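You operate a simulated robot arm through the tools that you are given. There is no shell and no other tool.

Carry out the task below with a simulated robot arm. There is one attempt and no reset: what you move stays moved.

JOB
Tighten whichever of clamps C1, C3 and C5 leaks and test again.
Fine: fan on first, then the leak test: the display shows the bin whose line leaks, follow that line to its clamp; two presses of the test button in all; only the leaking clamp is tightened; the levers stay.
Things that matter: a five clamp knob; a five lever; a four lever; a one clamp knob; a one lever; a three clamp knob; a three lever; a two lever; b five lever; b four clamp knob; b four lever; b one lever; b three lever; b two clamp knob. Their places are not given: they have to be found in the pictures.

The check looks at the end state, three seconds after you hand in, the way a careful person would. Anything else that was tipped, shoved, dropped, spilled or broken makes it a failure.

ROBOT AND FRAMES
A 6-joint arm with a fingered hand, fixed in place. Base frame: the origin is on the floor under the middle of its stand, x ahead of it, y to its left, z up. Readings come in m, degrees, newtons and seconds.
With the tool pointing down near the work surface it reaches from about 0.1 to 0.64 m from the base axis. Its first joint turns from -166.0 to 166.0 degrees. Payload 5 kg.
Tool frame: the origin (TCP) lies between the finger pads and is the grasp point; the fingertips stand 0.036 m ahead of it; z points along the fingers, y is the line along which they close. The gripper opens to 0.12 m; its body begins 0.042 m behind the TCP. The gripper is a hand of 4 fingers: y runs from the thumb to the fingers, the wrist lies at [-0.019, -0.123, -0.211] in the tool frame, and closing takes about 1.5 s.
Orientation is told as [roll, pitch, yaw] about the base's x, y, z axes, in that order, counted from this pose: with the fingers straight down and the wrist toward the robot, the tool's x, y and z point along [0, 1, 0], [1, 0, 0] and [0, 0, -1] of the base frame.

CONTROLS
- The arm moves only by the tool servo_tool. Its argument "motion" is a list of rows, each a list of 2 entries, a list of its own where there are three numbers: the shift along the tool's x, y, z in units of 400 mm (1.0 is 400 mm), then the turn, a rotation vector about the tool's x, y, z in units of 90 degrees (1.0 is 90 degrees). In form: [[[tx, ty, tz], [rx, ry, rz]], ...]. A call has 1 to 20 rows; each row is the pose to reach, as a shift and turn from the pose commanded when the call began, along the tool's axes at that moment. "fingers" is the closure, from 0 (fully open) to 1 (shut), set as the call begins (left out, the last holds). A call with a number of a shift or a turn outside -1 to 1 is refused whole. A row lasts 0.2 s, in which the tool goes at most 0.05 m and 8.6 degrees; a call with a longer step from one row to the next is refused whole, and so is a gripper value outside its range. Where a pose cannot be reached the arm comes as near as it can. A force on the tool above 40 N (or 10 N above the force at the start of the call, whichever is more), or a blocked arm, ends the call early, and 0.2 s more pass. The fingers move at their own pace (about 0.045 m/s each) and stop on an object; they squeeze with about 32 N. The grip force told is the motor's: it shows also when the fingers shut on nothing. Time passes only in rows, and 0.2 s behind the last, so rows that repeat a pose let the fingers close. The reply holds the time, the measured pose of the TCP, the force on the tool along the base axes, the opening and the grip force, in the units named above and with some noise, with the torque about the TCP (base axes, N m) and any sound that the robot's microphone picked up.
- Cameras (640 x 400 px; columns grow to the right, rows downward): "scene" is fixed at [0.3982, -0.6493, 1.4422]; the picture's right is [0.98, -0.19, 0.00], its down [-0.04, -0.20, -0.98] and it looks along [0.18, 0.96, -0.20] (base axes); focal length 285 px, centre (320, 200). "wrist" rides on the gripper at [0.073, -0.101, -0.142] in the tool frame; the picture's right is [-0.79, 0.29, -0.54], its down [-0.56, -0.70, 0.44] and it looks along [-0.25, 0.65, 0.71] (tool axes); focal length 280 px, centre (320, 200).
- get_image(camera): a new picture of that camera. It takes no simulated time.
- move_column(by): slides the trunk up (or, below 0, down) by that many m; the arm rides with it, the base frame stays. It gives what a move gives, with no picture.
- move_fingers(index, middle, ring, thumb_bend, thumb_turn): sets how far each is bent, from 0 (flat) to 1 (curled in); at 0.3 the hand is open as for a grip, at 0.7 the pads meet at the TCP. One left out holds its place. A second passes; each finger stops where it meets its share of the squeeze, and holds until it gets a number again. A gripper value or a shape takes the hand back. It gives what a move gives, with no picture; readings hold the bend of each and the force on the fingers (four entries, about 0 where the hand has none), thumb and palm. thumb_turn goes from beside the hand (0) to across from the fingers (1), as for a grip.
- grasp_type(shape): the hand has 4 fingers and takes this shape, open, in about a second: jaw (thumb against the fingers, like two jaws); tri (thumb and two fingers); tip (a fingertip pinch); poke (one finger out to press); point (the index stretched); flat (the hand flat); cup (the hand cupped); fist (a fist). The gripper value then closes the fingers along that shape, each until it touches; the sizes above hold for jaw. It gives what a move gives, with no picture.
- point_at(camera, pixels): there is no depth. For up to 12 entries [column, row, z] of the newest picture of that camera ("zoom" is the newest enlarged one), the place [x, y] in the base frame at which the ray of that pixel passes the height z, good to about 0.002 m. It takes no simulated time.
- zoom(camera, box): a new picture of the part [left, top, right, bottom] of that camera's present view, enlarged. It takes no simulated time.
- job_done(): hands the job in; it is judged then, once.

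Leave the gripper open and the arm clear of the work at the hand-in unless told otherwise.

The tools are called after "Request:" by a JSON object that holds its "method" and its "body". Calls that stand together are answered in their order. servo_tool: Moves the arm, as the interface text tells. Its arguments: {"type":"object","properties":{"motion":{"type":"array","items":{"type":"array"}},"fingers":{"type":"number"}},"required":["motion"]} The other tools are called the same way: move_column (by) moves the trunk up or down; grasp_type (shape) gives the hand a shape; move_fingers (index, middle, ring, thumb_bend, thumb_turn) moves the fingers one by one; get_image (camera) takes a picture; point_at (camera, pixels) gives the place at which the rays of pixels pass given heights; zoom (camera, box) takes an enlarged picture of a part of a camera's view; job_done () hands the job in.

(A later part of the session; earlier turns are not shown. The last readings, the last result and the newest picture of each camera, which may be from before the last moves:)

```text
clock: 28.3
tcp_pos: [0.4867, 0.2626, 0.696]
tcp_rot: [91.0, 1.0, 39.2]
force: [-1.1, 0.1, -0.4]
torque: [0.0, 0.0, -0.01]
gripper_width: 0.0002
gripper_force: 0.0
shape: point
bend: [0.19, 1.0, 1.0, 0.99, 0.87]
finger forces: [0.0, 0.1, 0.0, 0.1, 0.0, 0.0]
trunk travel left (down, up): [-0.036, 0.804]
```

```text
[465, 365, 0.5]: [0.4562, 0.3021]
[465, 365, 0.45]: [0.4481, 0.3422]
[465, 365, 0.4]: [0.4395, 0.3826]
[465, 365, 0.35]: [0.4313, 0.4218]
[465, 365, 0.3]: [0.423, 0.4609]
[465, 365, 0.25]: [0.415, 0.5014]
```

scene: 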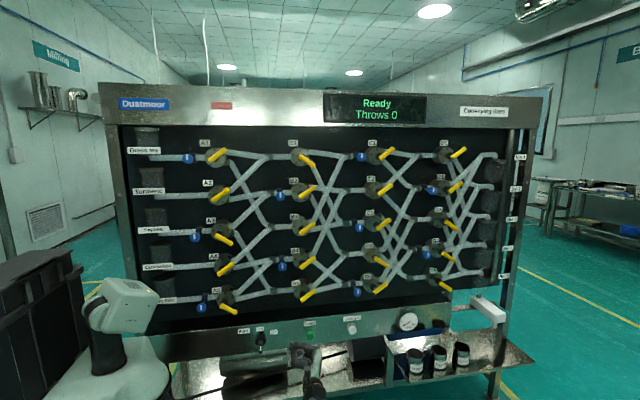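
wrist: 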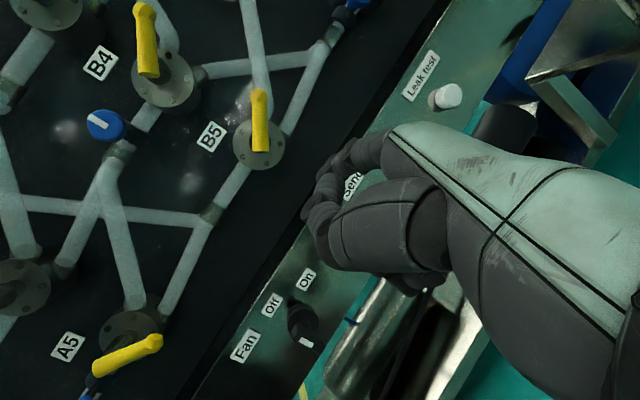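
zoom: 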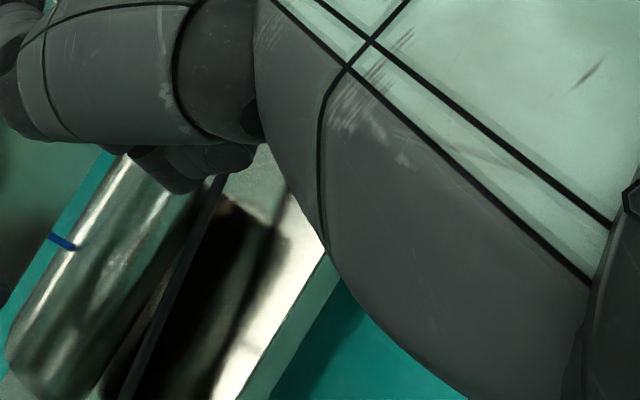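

The shelf lies well back and low, so the space in front of the control row is free. I now move the index tip to a spot right of and before the fan bar: tip target about (0.40, 0.37, 0.567).

Request:
{"method": "servo_tool", "body": {"motion": [[[-0.049, -0.02, 0.036], [0, 0, 0]], [[-0.098, -0.041, 0.072], [0, 0, 0]], [[-0.146, -0.062, 0.107], [0, 0, 0]], [[-0.195, -0.082, 0.143], [0, 0, 0]], [[-0.244, -0.103, 0.179], [0, 0, 0]], [[-0.293, -0.123, 0.215], [0, 0, 0]], [[-0.341, -0.144, 0.25], [0, 0, 0]], [[-0.39, -0.164, 0.286], [0, 0, 0]]]}}

Request:
{"method": "get_image", "body": {"camera": "wrist"}}

Request:
{"method": "zoom", "body": {"camera": "scene", "box": [230, 310, 310, 370]}}

```text
clock: 30.1
tcp_pos: [0.3599, 0.3099, 0.5426]
tcp_rot: [91.0, 1.0, 39.3]
force: [0.0, 0.2, -0.1]
torque: [-0.02, -0.02, 0.0]
gripper_width: 0.0
gripper_force: 0.2
shape: point
bend: [0.19, 1.0, 1.0, 0.99, 0.87]
finger forces: [0.1, 0.1, 0.0, 0.0, 0.0, 0.0]
trunk travel left (down, up): [-0.036, 0.804]
```

```text
taken
```

wrist: 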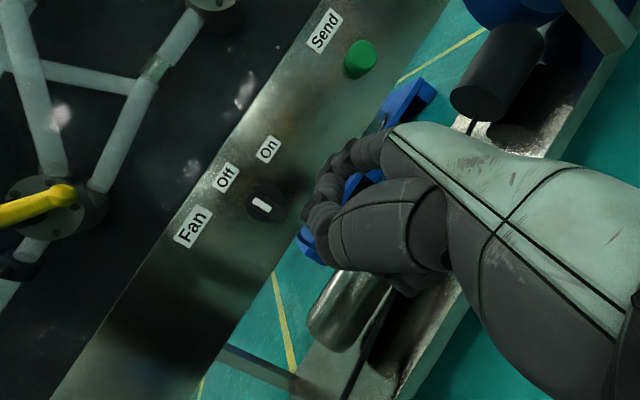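

```text
6.67 times, centred on (270, 340) of scene
```

zoom: 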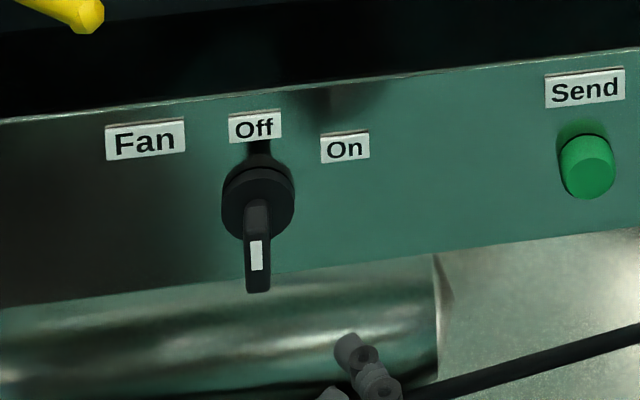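

The tip estimate matches (scene ~ (274, 362)). The switch shows clearly at wrist (265, 203); I refine its position from this closer view.

Request:
{"method": "zoom", "body": {"camera": "wrist", "box": [215, 140, 345, 240]}}

Request:
{"method": "point_at", "body": {"camera": "wrist", "pixels": [[262, 206, 0.6], [262, 206, 0.595], [262, 206, 0.59], [262, 206, 0.585], [262, 206, 0.58]]}}

```text
4.00 times, centred on (280, 190) of wrist
```

zoom: 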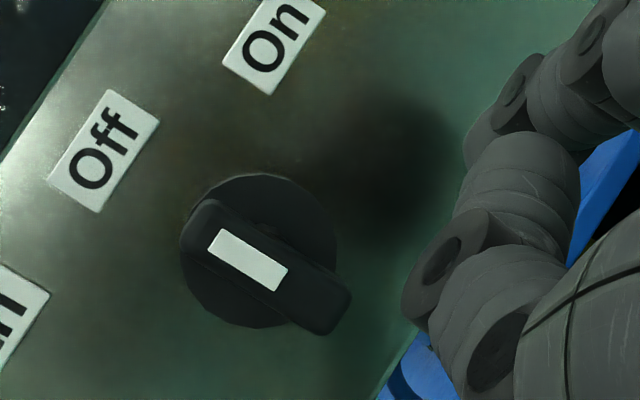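

```text
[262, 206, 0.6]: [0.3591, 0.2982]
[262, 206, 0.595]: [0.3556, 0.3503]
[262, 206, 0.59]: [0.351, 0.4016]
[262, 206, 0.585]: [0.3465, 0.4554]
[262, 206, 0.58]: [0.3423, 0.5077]
```

Now clearly: bar vertical at "Off", "On" is about 60° clockwise from it. I bring the index tip in along +y by 0.073 m, right of the bar's lower half (tip to about (0.40, 0.443, 0.567)).

Request:
{"method": "servo_tool", "body": {"motion": [[[0, 0.029, 0.035], [0, 0, 0]], [[0, 0.058, 0.07], [0, 0, 0]], [[0, 0.087, 0.106], [0, 0, 0]], [[0, 0.115, 0.141], [0, 0, 0]]]}}

Request:
{"method": "get_image", "body": {"camera": "wrist"}}

Request:
{"method": "zoom", "body": {"camera": "scene", "box": [230, 310, 310, 370]}}

```text
clock: 31.1
tcp_pos: [0.3594, 0.3837, 0.5442]
tcp_rot: [91.0, 1.0, 39.2]
force: [-0.2, 0.3, 0.1]
torque: [0.04, 0.02, 0.01]
gripper_width: 0.0001
gripper_force: 0.1
shape: point
bend: [0.19, 1.0, 1.0, 0.99, 0.87]
finger forces: [0.1, 0.0, 0.1, 0.1, 0.0, 0.0]
trunk travel left (down, up): [-0.036, 0.804]
```

```text
taken
```

wrist: 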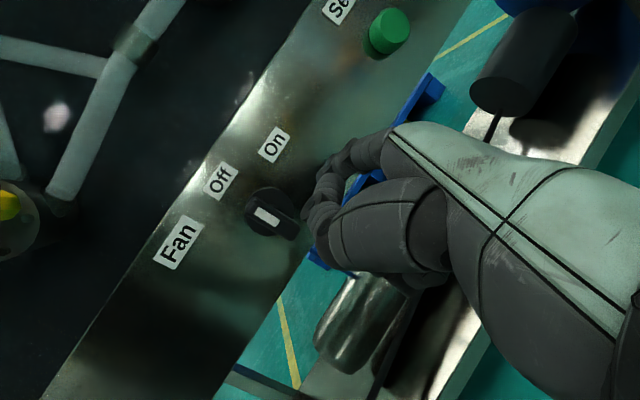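

```text
6.67 times, centred on (270, 340) of scene
```

zoom: 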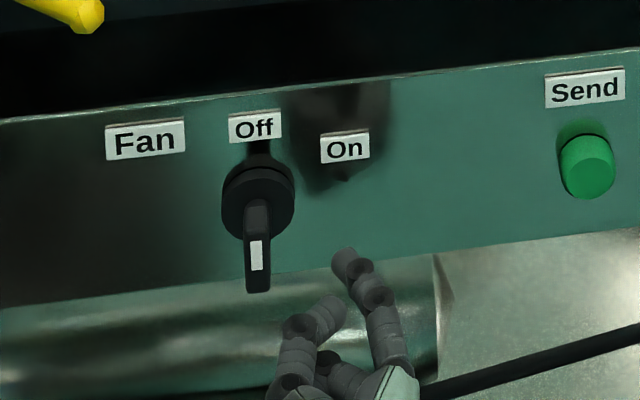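

The tip is where computed (scene (273, 349)). Now I push left along an arc against the bar's lower half, first to about 30° of turn, and then look.

Request:
{"method": "servo_tool", "body": {"motion": [[[-0.001, -0.023, 0.019], [0, 0, 0]], [[-0.0015, -0.0465, 0.0379], [0, 0, 0]], [[-0.002, -0.0659, 0.0537], [0, 0, 0]], [[-0.007, -0.071, 0.0575], [0, 0, 0]], [[-0.0124, -0.0754, 0.0614], [0, 0, 0]], [[-0.016, -0.0805, 0.0655], [0, 0, 0]], [[-0.0195, -0.0855, 0.0697], [0, 0, 0]]]}}

Request:
{"method": "zoom", "body": {"camera": "wrist", "box": [215, 140, 345, 240]}}

Request:
{"method": "zoom", "body": {"camera": "scene", "box": [230, 310, 310, 370]}}

```text
clock: 32.7
tcp_pos: [0.3165, 0.3822, 0.5369]
tcp_rot: [91.1, 0.9, 39.1]
force: [0.9, -0.4, 0.9]
torque: [0.04, 0.0, -0.14]
gripper_width: 0.0
gripper_force: 0.0
shape: point
bend: [0.19, 1.0, 1.0, 0.99, 0.87]
finger forces: [1.4, 0.0, 0.1, 0.0, 0.0, 0.0]
trunk travel left (down, up): [-0.036, 0.804]
```

```text
4.00 times, centred on (280, 190) of wrist
```

zoom: 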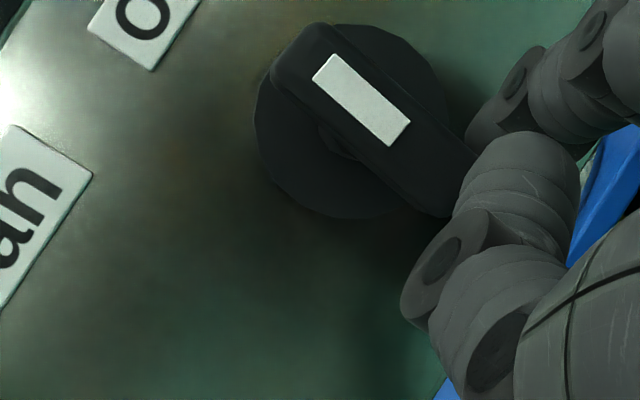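

```text
6.67 times, centred on (270, 340) of scene
```

zoom: 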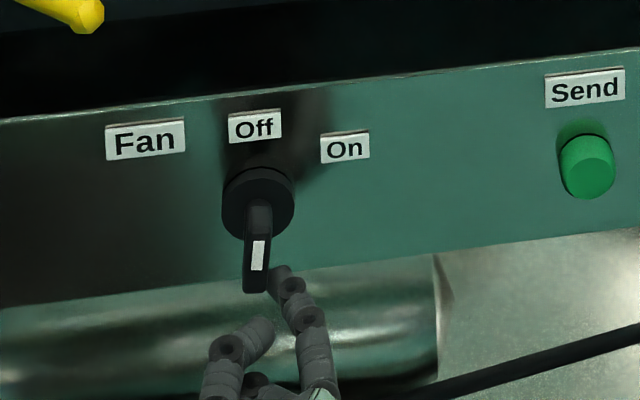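

The finger touches (1.4 N) the bar's lower right corner and the bar has turned about 10°. The tip sits a bit low, so I raise it slightly, then continue pushing left along the arc to about 60°.

Request:
{"method": "servo_tool", "body": {"motion": [[[0.0102, 0.0058, -0.0047], [0, 0, 0]], [[0.0175, 0, 0], [0, 0, 0]], [[0.0179, -0.0126, 0.0103], [0, 0, 0]], [[0.0156, -0.0203, 0.0166], [0, 0, 0]], [[0.0119, -0.0275, 0.0224], [0, 0, 0]], [[0.0121, -0.0353, 0.0288], [0, 0, 0]], [[0.0129, -0.0428, 0.0349], [0, 0, 0]]]}}

Request:
{"method": "zoom", "body": {"camera": "wrist", "box": [215, 140, 345, 240]}}

Request:
{"method": "zoom", "body": {"camera": "scene", "box": [230, 310, 310, 370]}}

```text
clock: 34.3
tcp_pos: [0.2933, 0.3839, 0.541]
tcp_rot: [91.0, 1.1, 39.2]
force: [2.1, -0.9, -0.8]
torque: [-0.03, 0.08, -0.16]
gripper_width: 0.0
gripper_force: 0.1
shape: point
bend: [0.18, 1.0, 1.0, 0.99, 0.87]
finger forces: [2.2, 0.0, 0.0, 0.0, 0.0, 0.0]
trunk travel left (down, up): [-0.036, 0.804]
```

```text
4.00 times, centred on (280, 190) of wrist
```

zoom: 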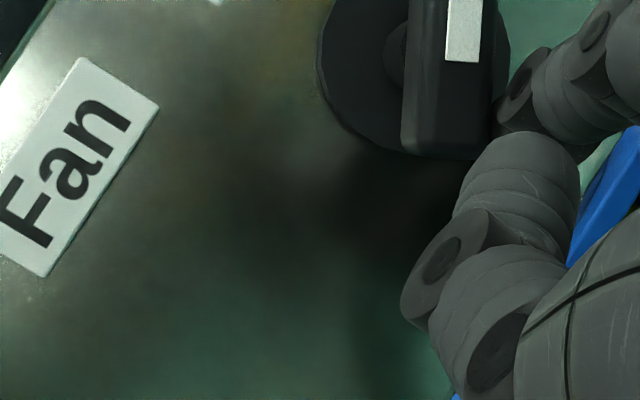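

```text
6.67 times, centred on (270, 340) of scene
```

zoom: 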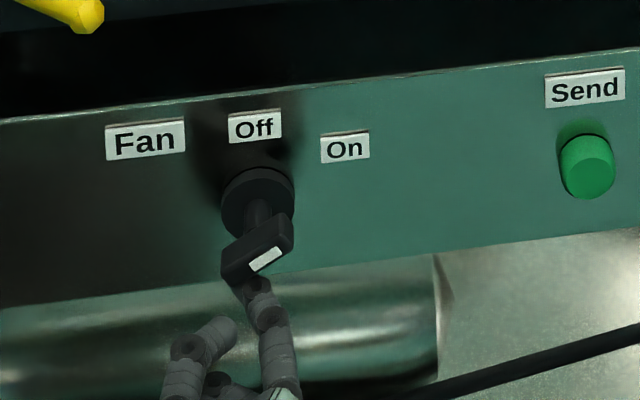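

The bar has turned to about 54–57°, mark toward "On". I check the gauge and display for the fan's effect.

Request:
{"method": "zoom", "body": {"camera": "scene", "box": [380, 295, 440, 340]}}

Request:
{"method": "zoom", "body": {"camera": "scene", "box": [310, 80, 440, 140]}}

Request:
{"method": "zoom", "body": {"camera": "scene", "box": [245, 325, 285, 360]}}

```text
8.89 times, centred on (410, 318) of scene
```

zoom: 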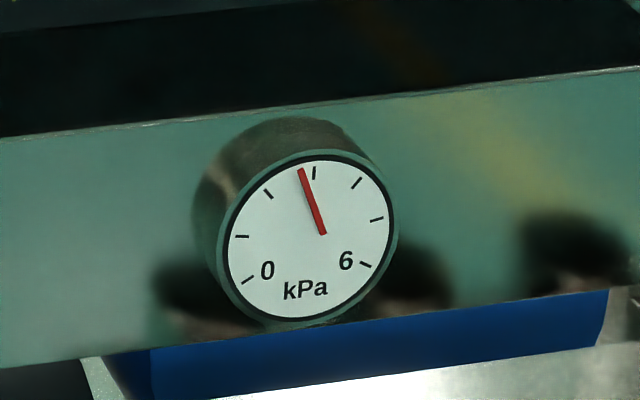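

```text
4.92 times, centred on (375, 110) of scene
```

zoom: 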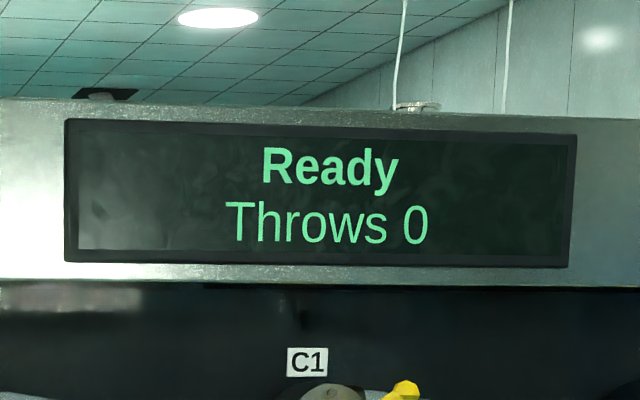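

```text
11.43 times, centred on (265, 342) of scene
```

zoom: 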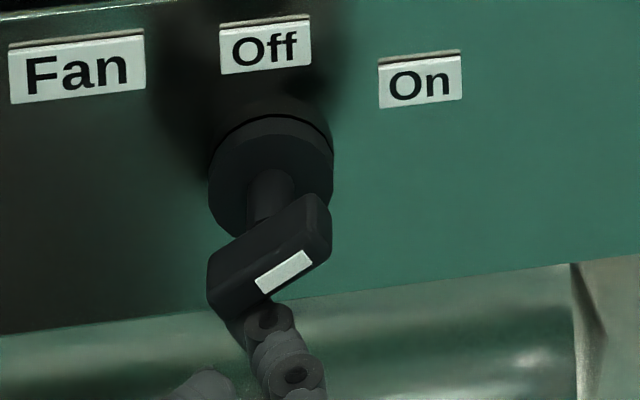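

The gauge has risen to nearly 3 kPa: the fan runs. I push a touch more (4 mm) so the switch sits fully at "On".

Request:
{"method": "servo_tool", "body": {"motion": [[[0.003, -0.004, 0.003], [0, 0, 0]], [[0.007, -0.008, 0.0063], [0, 0, 0]], [[0.007, -0.008, 0.0063], [0, 0, 0]]]}}

Request:
{"method": "zoom", "body": {"camera": "scene", "box": [245, 325, 285, 360]}}

Request:
{"method": "zoom", "body": {"camera": "scene", "box": [380, 295, 440, 340]}}

```text
clock: 35.1
tcp_pos: [0.2914, 0.3833, 0.5442]
tcp_rot: [91.1, 1.1, 39.1]
force: [5.4, -3.4, -5.8]
torque: [-0.32, 0.35, -0.53]
gripper_width: 0.0004
gripper_force: 0.1
shape: point
bend: [0.17, 1.0, 1.0, 0.99, 0.87]
finger forces: [7.5, 0.1, 0.0, 0.0, 0.1, 0.1]
trunk travel left (down, up): [-0.036, 0.804]
```

```text
11.43 times, centred on (265, 342) of scene
```

zoom: 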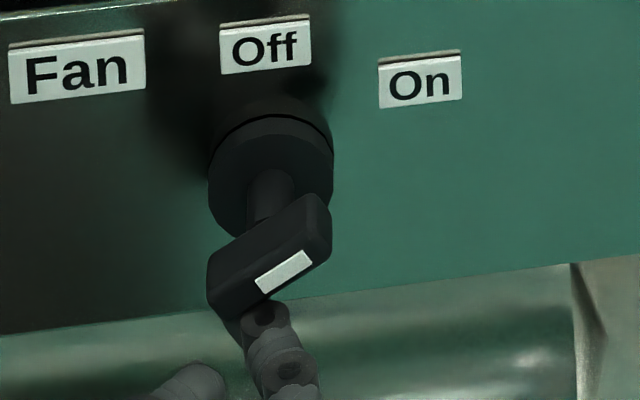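

```text
8.89 times, centred on (410, 318) of scene
```

zoom: 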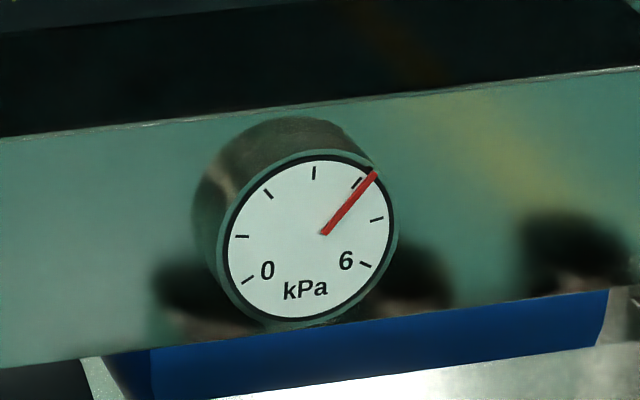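

The switch is at its stop (force up to 7.5 N without more turn), and the gauge shows about 4.2 kPa. I back the finger away: down-right first, then out of the panel.

Request:
{"method": "servo_tool", "body": {"motion": [[[-0.0246, 0.012, -0.01], [0, 0, 0]], [[-0.0232, 0.0586, -0.0478], [0, 0, 0]], [[-0.022, 0.0973, -0.0795], [0, 0, 0]], [[-0.0217, 0.0341, -0.157], [0, 0, 0]], [[-0.0215, -0.0291, -0.2345], [0, 0, 0]], [[-0.0213, -0.0922, -0.312], [0, 0, 0]]]}}

Request:
{"method": "get_image", "body": {"camera": "scene"}}

Request:
{"method": "zoom", "body": {"camera": "scene", "box": [230, 300, 440, 360]}}

```text
clock: 36.5
tcp_pos: [0.3388, 0.261, 0.5351]
tcp_rot: [91.0, 1.0, 39.3]
force: [-0.1, 0.2, -0.5]
torque: [0.0, -0.01, -0.02]
gripper_width: 0.0
gripper_force: 0.0
shape: point
bend: [0.19, 1.0, 1.0, 0.99, 0.87]
finger forces: [0.0, 0.0, 0.0, 0.0, 0.0, 0.0]
trunk travel left (down, up): [-0.036, 0.804]
```

```text
taken
```

scene: 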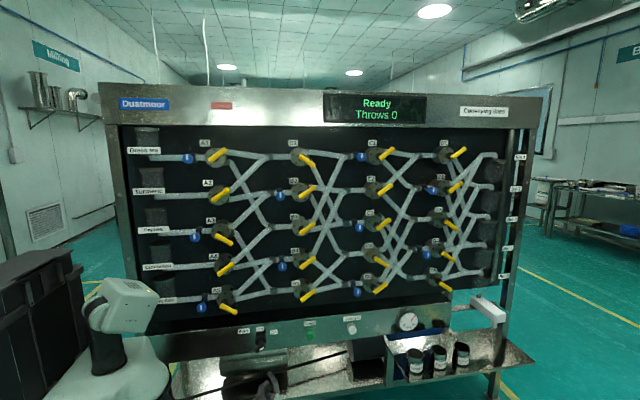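

```text
3.05 times, centred on (335, 330) of scene
```

zoom: 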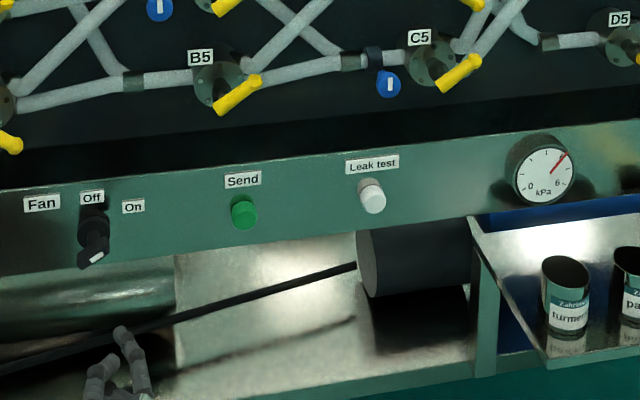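

The fan switch is at "On", and the gauge reads about 4.3 kPa. Next I carry the hand to the right to just before the leak-test button (button face at about (0.764, 0.466, 0.59)), reducing the yaw to 20° for reach.

Request:
{"method": "servo_tool", "body": {"motion": [[[0.0122, 0.075, -0.0485], [-0.0213, 0, 0]], [[0.0243, 0.1499, -0.097], [-0.0427, 0, 0]], [[0.0365, 0.2249, -0.1455], [-0.064, 0, 0]], [[0.0487, 0.2998, -0.194], [-0.0853, 0, 0]], [[0.0609, 0.3748, -0.2425], [-0.1067, 0, 0]], [[0.073, 0.4497, -0.291], [-0.128, 0, 0]], [[0.0852, 0.5247, -0.3395], [-0.1493, 0, 0]], [[0.0974, 0.5996, -0.388], [-0.1706, 0, 0]], [[0.1095, 0.6746, -0.4365], [-0.192, 0, 0]], [[0.1217, 0.7495, -0.485], [-0.2133, 0, 0]], [[0.1217, 0.7495, -0.485], [-0.2133, 0, 0]]]}}

Request:
{"method": "get_image", "body": {"camera": "wrist"}}

Request:
{"method": "zoom", "body": {"camera": "scene", "box": [300, 300, 420, 400]}}

```text
clock: 38.9
tcp_pos: [0.6953, 0.3002, 0.5764]
tcp_rot: [90.6, 1.4, 20.0]
force: [-0.6, 0.0, -0.3]
torque: [0.0, -0.02, -0.01]
gripper_width: 0.0001
gripper_force: 0.0
shape: point
bend: [0.19, 1.0, 1.0, 0.99, 0.87]
finger forces: [0.0, 0.0, 0.0, 0.0, 0.1, 0.0]
trunk travel left (down, up): [-0.036, 0.804]
```

```text
taken
```

wrist: 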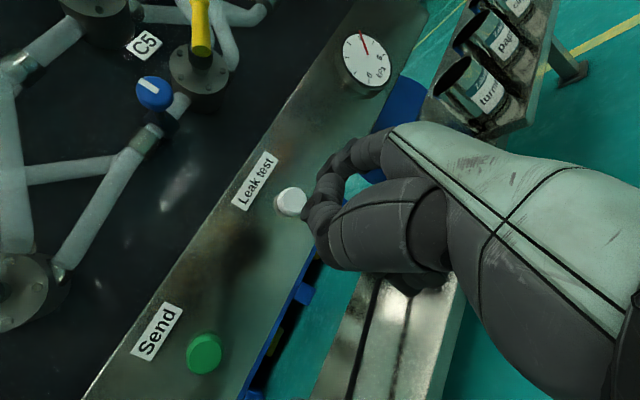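

```text
4.00 times, centred on (360, 350) of scene
```

zoom: 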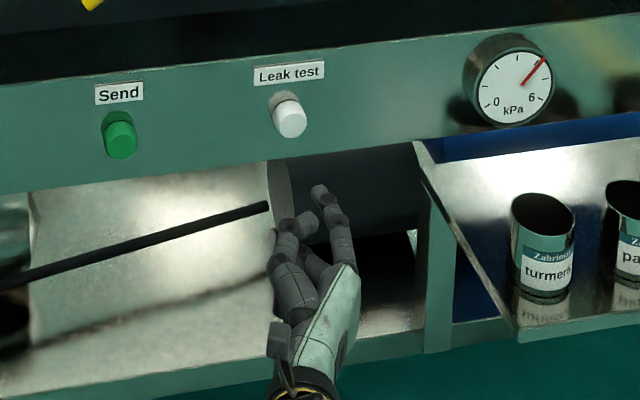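

Tip estimate matches the picture (scene (359.5, 348)). I refine the button's position from this closer wrist view.

Request:
{"method": "zoom", "body": {"camera": "wrist", "box": [255, 150, 355, 225]}}

Request:
{"method": "point_at", "body": {"camera": "wrist", "pixels": [[294, 202, 0.61], [294, 202, 0.605], [294, 202, 0.6], [294, 202, 0.595], [294, 202, 0.59], [294, 202, 0.585]]}}

Request:
{"method": "point_at", "body": {"camera": "scene", "pixels": [[352.7, 331.2, 0.61], [352.7, 331.2, 0.605], [352.7, 331.2, 0.6], [352.7, 331.2, 0.595], [352.7, 331.2, 0.59], [352.7, 331.2, 0.585]]}}

```text
5.33 times, centred on (305, 188) of wrist
```

zoom: 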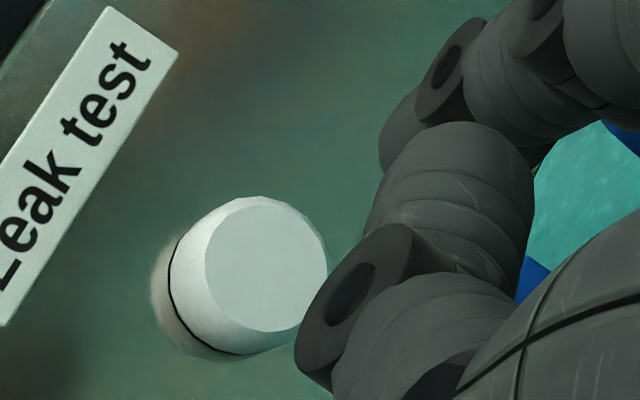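

```text
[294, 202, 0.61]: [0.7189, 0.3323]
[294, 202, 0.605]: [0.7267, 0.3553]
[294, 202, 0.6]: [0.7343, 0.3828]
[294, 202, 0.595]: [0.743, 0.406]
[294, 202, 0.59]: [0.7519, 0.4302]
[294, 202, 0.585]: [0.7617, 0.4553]
```

```text
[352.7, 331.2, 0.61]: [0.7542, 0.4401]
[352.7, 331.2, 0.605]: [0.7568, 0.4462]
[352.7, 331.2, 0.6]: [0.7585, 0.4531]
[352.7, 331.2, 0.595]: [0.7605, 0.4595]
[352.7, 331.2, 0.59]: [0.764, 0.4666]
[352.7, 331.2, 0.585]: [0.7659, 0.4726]
```

Request:
{"method": "point_at", "body": {"camera": "wrist", "pixels": [[294.7, 200.2, 0.6], [294.7, 200.2, 0.595], [294.7, 200.2, 0.59], [294.7, 200.2, 0.585], [294.7, 200.2, 0.58], [294.7, 200.2, 0.575]]}}

Request:
{"method": "zoom", "body": {"camera": "scene", "box": [335, 315, 375, 350]}}

```text
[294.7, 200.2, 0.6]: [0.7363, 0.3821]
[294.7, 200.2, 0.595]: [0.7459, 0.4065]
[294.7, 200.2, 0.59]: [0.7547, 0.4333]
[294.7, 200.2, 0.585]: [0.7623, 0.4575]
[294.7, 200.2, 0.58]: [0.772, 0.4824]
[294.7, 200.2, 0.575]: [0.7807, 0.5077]
```

```text
11.43 times, centred on (355, 332) of scene
```

zoom: 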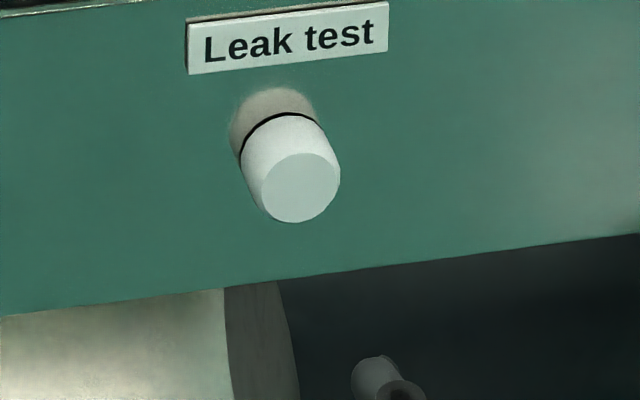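

Button face centre: about (0.767, 0.471, 0.583), radius 15 mm. I align the tip with it and advance to about 3 cm before it.

Request:
{"method": "servo_tool", "body": {"motion": [[[-0.0323, 0.02, 0.02], [0, 0, 0]], [[-0.0323, 0.045, 0.08], [0, 0, 0]], [[-0.0323, 0.07, 0.14], [0, 0, 0]], [[-0.0323, 0.0965, 0.2045], [0, 0, 0]]]}}

Request:
{"method": "zoom", "body": {"camera": "scene", "box": [335, 315, 375, 350]}}

Request:
{"method": "get_image", "body": {"camera": "wrist"}}

```text
clock: 39.9
tcp_pos: [0.7017, 0.3918, 0.5628]
tcp_rot: [90.6, 1.3, 20.0]
force: [0.2, 0.6, -0.3]
torque: [-0.01, -0.02, 0.01]
gripper_width: 0.0002
gripper_force: 0.0
shape: point
bend: [0.19, 1.0, 1.0, 0.99, 0.87]
finger forces: [0.0, 0.1, 0.0, 0.0, 0.0, 0.0]
trunk travel left (down, up): [-0.036, 0.804]
```

```text
11.43 times, centred on (355, 332) of scene
```

zoom: 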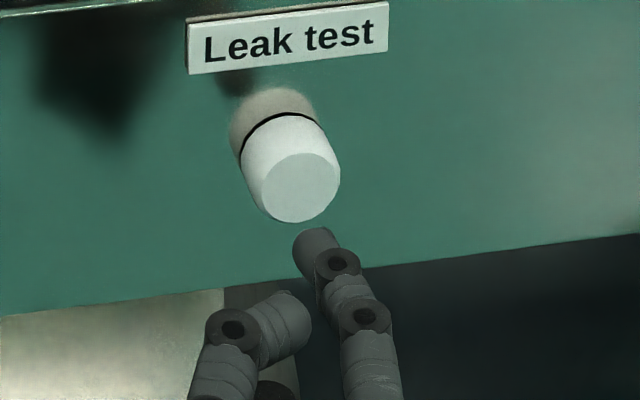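

```text
taken
```

wrist: 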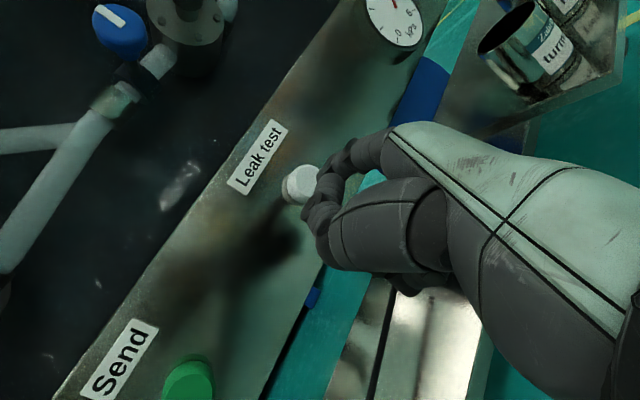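

The tip is lined up just below-before the button in the picture. I advance 2.6 cm with 4 mm to the right, up to about touching.

Request:
{"method": "servo_tool", "body": {"motion": [[[0, 0.017, 0.031], [0, 0, 0]], [[0.0002, 0.0316, 0.0578], [0, 0, 0]]]}}

Request:
{"method": "zoom", "body": {"camera": "scene", "box": [335, 315, 375, 350]}}

Request:
{"method": "zoom", "body": {"camera": "wrist", "box": [255, 150, 355, 225]}}

```text
clock: 40.5
tcp_pos: [0.707, 0.4199, 0.5618]
tcp_rot: [90.6, 1.3, 19.9]
force: [0.1, -0.2, 0.0]
torque: [-0.01, -0.01, -0.01]
gripper_width: 0.1151
gripper_force: 0.1
shape: point
bend: [0.19, 1.0, 1.0, 0.99, 0.87]
finger forces: [0.1, 0.0, 0.1, 0.1, 0.0, 0.1]
trunk travel left (down, up): [-0.036, 0.804]
```

```text
11.43 times, centred on (355, 332) of scene
```

zoom: 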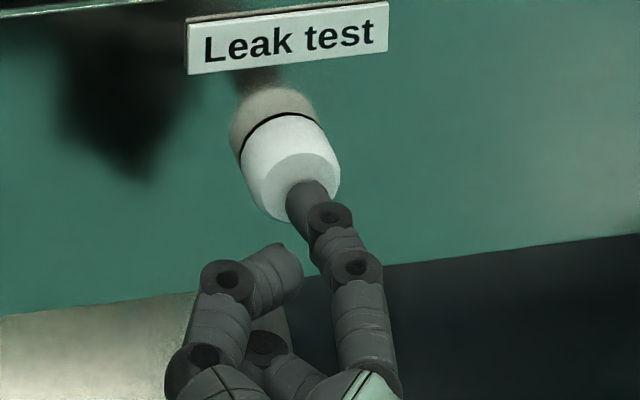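

```text
5.33 times, centred on (305, 188) of wrist
```

zoom: 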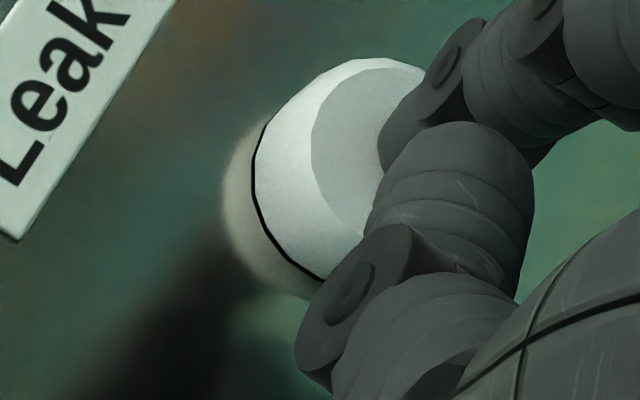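

The tip is right before the button's face. I press in 8 mm, watching the force.

Request:
{"method": "servo_tool", "body": {"motion": [[[0, 0.0034, 0.0094], [0, 0, 0]], [[0, 0.0068, 0.0188], [0, 0, 0]]]}}

Request:
{"method": "zoom", "body": {"camera": "scene", "box": [335, 315, 375, 350]}}

Request:
{"method": "zoom", "body": {"camera": "scene", "box": [310, 80, 440, 140]}}

```text
clock: 41.1
tcp_pos: [0.7074, 0.4247, 0.562]
tcp_rot: [90.6, 1.4, 20.0]
force: [-1.1, -3.6, 1.0]
torque: [0.08, -0.08, -0.17]
gripper_width: 0.115
gripper_force: 0.2
shape: point
bend: [0.19, 1.0, 1.0, 0.99, 0.87]
finger forces: [3.6, 0.0, 0.0, 0.0, 0.0, 0.1]
trunk travel left (down, up): [-0.036, 0.804]
heard: click
```

```text
11.43 times, centred on (355, 332) of scene
```

zoom: 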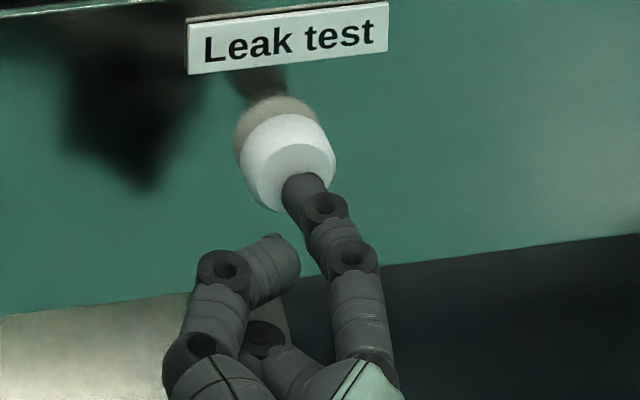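

```text
4.92 times, centred on (375, 110) of scene
```

zoom: 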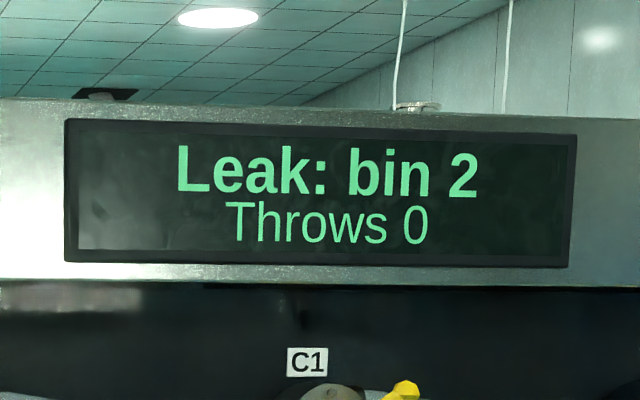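

Click heard; the display shows "Leak: bin 2". I withdraw the finger straight back.

Request:
{"method": "servo_tool", "body": {"motion": [[[0, -0.017, -0.047], [0, 0, 0]], [[0, -0.051, -0.141], [0, 0, 0]], [[0, -0.0855, -0.235], [0, 0, 0]], [[0, -0.12, -0.329], [0, 0, 0]]]}}

Request:
{"method": "zoom", "body": {"camera": "scene", "box": [430, 130, 530, 220]}}

Request:
{"method": "zoom", "body": {"camera": "scene", "box": [430, 210, 530, 300]}}

Request:
{"method": "zoom", "body": {"camera": "scene", "box": [350, 130, 450, 220]}}

Request:
{"method": "zoom", "body": {"camera": "scene", "box": [350, 210, 450, 300]}}

```text
clock: 42.1
tcp_pos: [0.706, 0.2839, 0.5617]
tcp_rot: [90.6, 1.3, 20.1]
force: [-0.7, 0.2, 0.0]
torque: [0.01, 0.03, -0.01]
gripper_width: 0.1152
gripper_force: 0.1
shape: point
bend: [0.19, 1.0, 1.0, 0.99, 0.87]
finger forces: [0.2, 0.0, 0.1, 0.0, 0.0, 0.0]
trunk travel left (down, up): [-0.036, 0.804]
```

```text
4.44 times, centred on (480, 175) of scene
```

zoom: 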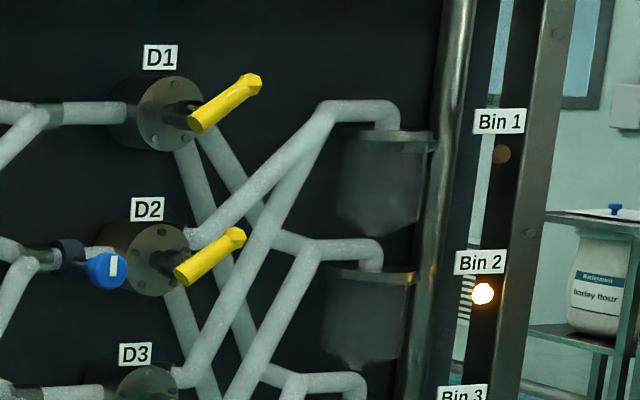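

```text
4.44 times, centred on (480, 255) of scene
```

zoom: 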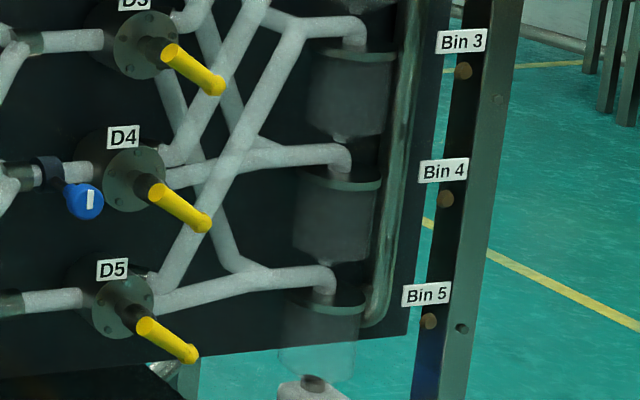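

```text
4.44 times, centred on (400, 175) of scene
```

zoom: 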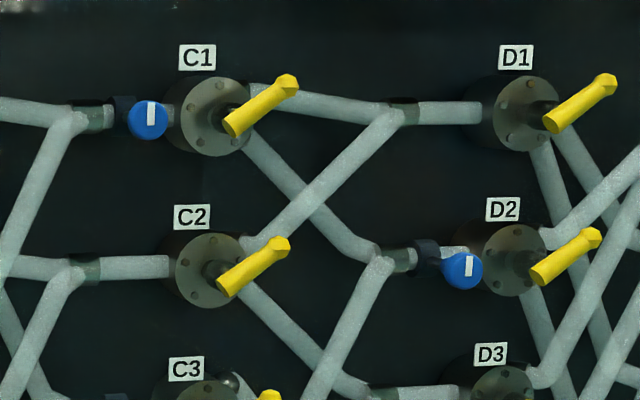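

```text
4.44 times, centred on (400, 255) of scene
```

zoom: 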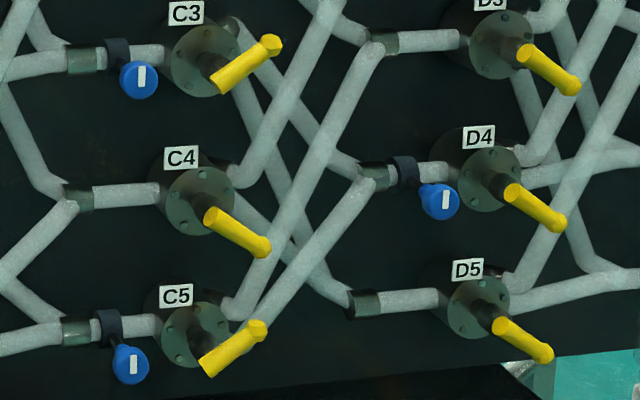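

The arm is back. The bin-2 lamp is lit. Now I must trace bin 2's line back; I enlarge the D-to-bin pipes.

Request:
{"method": "zoom", "body": {"camera": "scene", "box": [430, 140, 510, 190]}}

Request:
{"method": "zoom", "body": {"camera": "scene", "box": [430, 180, 510, 230]}}

Request:
{"method": "zoom", "body": {"camera": "scene", "box": [425, 215, 505, 265]}}

Request:
{"method": "zoom", "body": {"camera": "scene", "box": [420, 245, 500, 295]}}

Request:
{"method": "zoom", "body": {"camera": "scene", "box": [370, 130, 450, 180]}}

Request:
{"method": "zoom", "body": {"camera": "scene", "box": [370, 175, 450, 225]}}

Request:
{"method": "zoom", "body": {"camera": "scene", "box": [365, 215, 445, 265]}}

Request:
{"method": "zoom", "body": {"camera": "scene", "box": [360, 250, 440, 300]}}

```text
8.00 times, centred on (470, 165) of scene
```

zoom: 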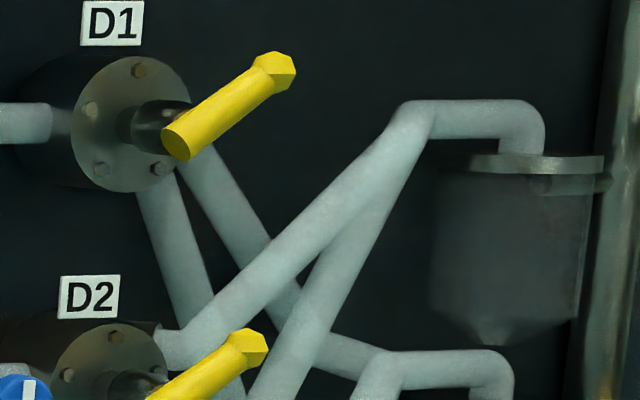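

```text
8.00 times, centred on (470, 205) of scene
```

zoom: 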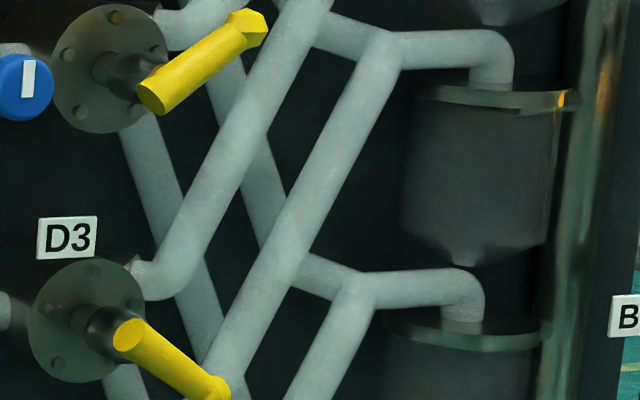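

```text
8.00 times, centred on (465, 240) of scene
```

zoom: 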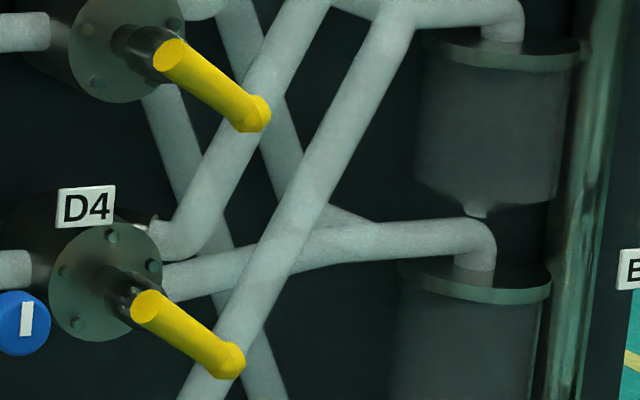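

```text
8.00 times, centred on (460, 270) of scene
```

zoom: 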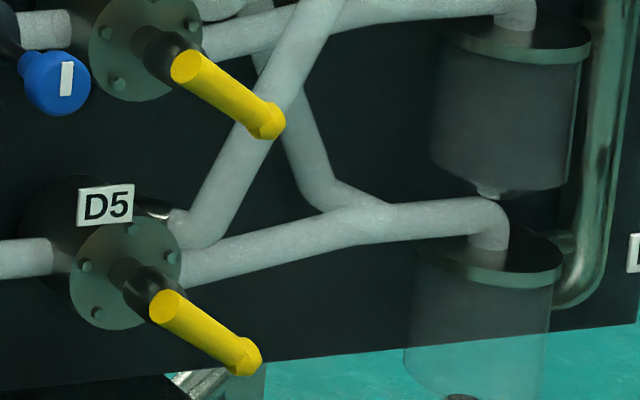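

```text
8.00 times, centred on (410, 155) of scene
```

zoom: 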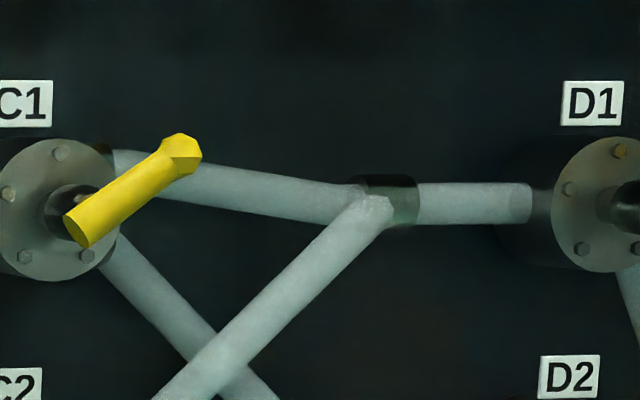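

```text
8.00 times, centred on (410, 200) of scene
```

zoom: 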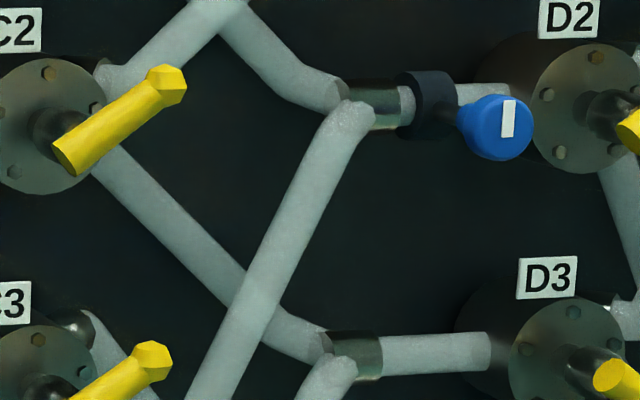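

```text
8.00 times, centred on (405, 240) of scene
```

zoom: 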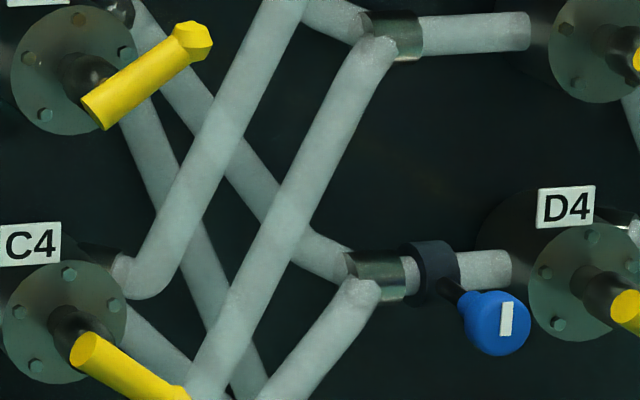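

```text
8.00 times, centred on (400, 275) of scene
```

zoom: 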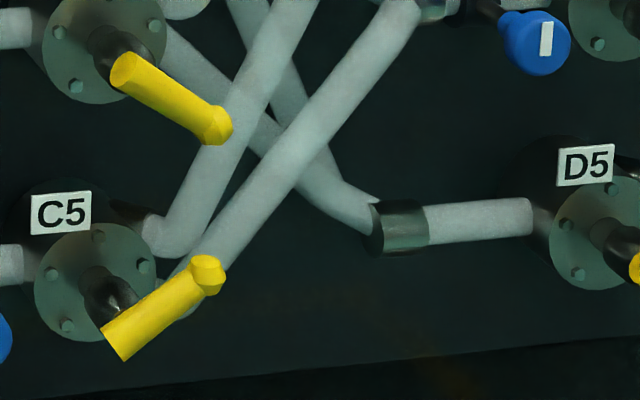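

Tracing (each lever's handle points at the outlet it opens): bin 2 is fed by D1 (its right outlet; lever up) or D4's upper outlet (lever D4 is down, so no). D1 is fed by C1's upper outlet (lever C1 up). C3 goes to D4 → bin 4, C5 goes to D3 → bin 5. So bin 2's line has the clamp C1. I'll raise the trunk by 0.6 m to work at C1.

Request:
{"method": "move_column", "body": {"by": 0.6}}

Request:
{"method": "get_image", "body": {"camera": "scene"}}

Request:
{"method": "get_image", "body": {"camera": "wrist"}}

```text
refused: 0.6 is not a number from -0.4 to 0.4
```

```text
taken
```

scene: 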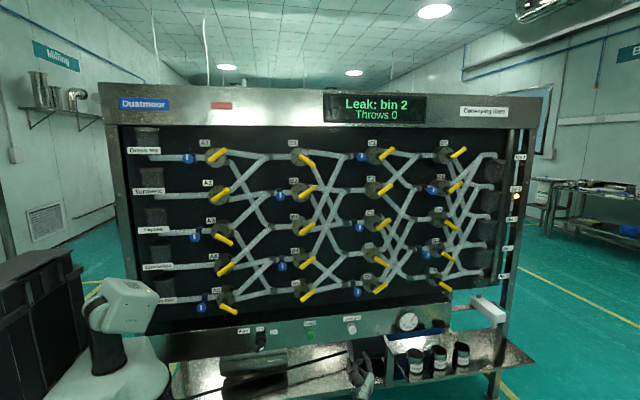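

```text
taken
```

wrist: 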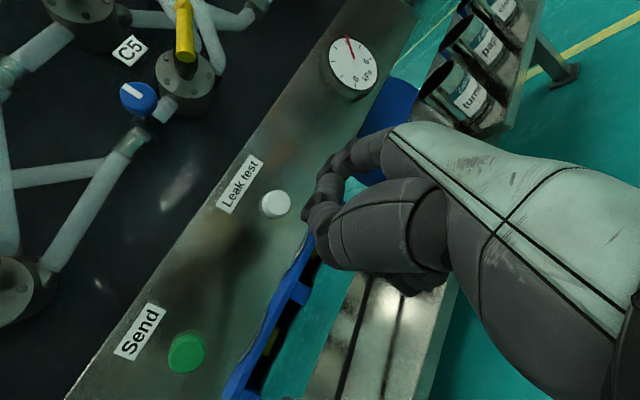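

The trunk moves at most 0.4 m per call. I raise it 0.4 first.

Request:
{"method": "move_column", "body": {"by": 0.4}}

Request:
{"method": "get_image", "body": {"camera": "wrist"}}

```text
clock: 45.9
tcp_pos: [0.7066, 0.2842, 0.9617]
tcp_rot: [90.7, 1.3, 20.0]
force: [-0.2, -0.1, 0.6]
torque: [0.01, -0.01, -0.03]
gripper_width: 0.1152
gripper_force: 0.1
shape: point
bend: [0.19, 1.0, 1.0, 0.99, 0.87]
finger forces: [0.1, 0.1, 0.1, 0.0, 0.0, 0.1]
trunk travel left (down, up): [-0.436, 0.404]
```

```text
taken
```

wrist: 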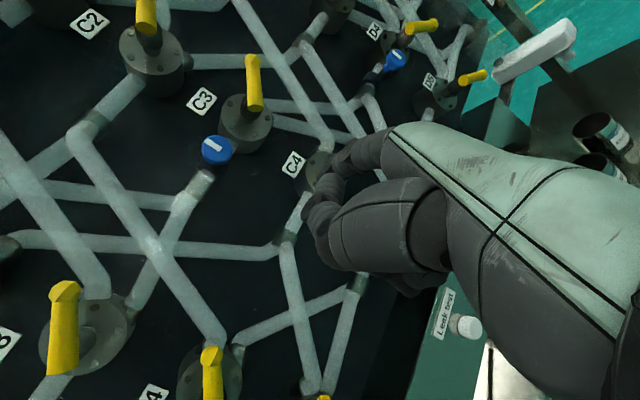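

Clear so far. I raise the trunk another 0.2 m.

Request:
{"method": "move_column", "body": {"by": 0.2}}

Request:
{"method": "get_image", "body": {"camera": "wrist"}}

Request:
{"method": "get_image", "body": {"camera": "scene"}}

```text
clock: 48.1
tcp_pos: [0.7067, 0.2854, 1.1617]
tcp_rot: [90.7, 1.3, 20.0]
force: [-0.2, 0.2, 0.2]
torque: [0.02, -0.02, 0.0]
gripper_width: 0.1155
gripper_force: 0.2
shape: point
bend: [0.19, 1.0, 1.0, 0.99, 0.87]
finger forces: [0.0, 0.0, 0.1, 0.1, 0.1, 0.0]
trunk travel left (down, up): [-0.636, 0.204]
```

```text
taken
```

wrist: 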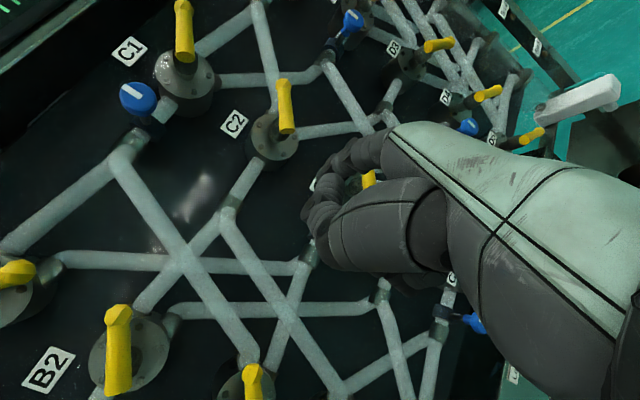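

```text
taken
```

scene: 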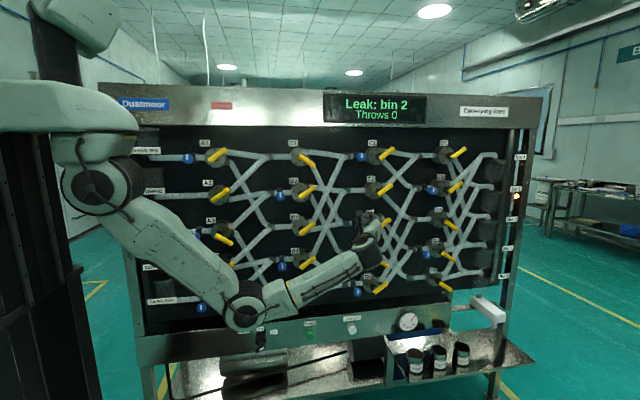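

The hand is in front of C2/C3 height. I move up to C1's height with yaw back to 0 for a close look at the C1 knob (keeping y ≈ 0.285).

Request:
{"method": "servo_tool", "body": {"motion": [[[0.07, -0.0045, 0.002], [-0.037, 0, 0]], [[0.14, -0.009, 0.0035], [-0.074, 0, 0]], [[0.21, -0.0135, 0.005], [-0.111, 0, 0]], [[0.28, -0.018, 0.007], [-0.148, 0, 0]], [[0.35, -0.0225, 0.009], [-0.185, 0, 0]], [[0.42, -0.027, 0.0105], [-0.222, 0, 0]]]}}

Request:
{"method": "get_image", "body": {"camera": "wrist"}}

Request:
{"method": "zoom", "body": {"camera": "wrist", "box": [160, 130, 320, 280]}}

Request:
{"method": "get_image", "body": {"camera": "scene"}}

```text
clock: 49.5
tcp_pos: [0.6982, 0.2839, 1.3303]
tcp_rot: [90.1, 1.3, 0.1]
force: [-0.3, -1.1, 0.5]
torque: [-0.01, 0.0, 0.01]
gripper_width: 0.1152
gripper_force: 0.0
shape: point
bend: [0.19, 1.0, 1.0, 0.99, 0.87]
finger forces: [0.1, 0.1, 0.0, 0.0, 0.0, 0.0]
trunk travel left (down, up): [-0.636, 0.204]
```

```text
taken
```

wrist: 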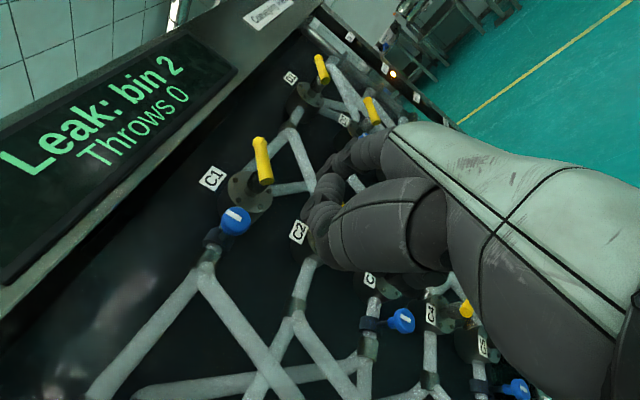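

```text
2.67 times, centred on (240, 205) of wrist
```

zoom: 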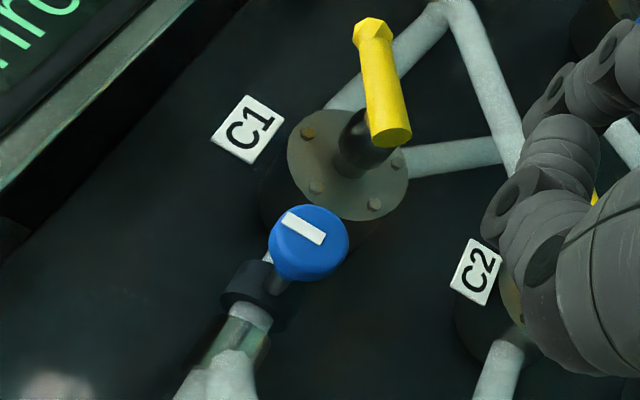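

```text
taken
```

scene: 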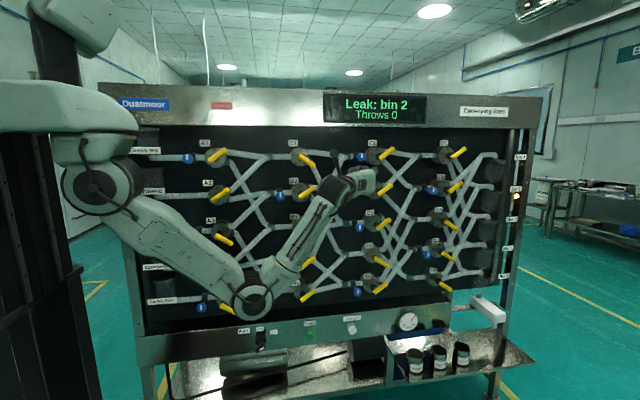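

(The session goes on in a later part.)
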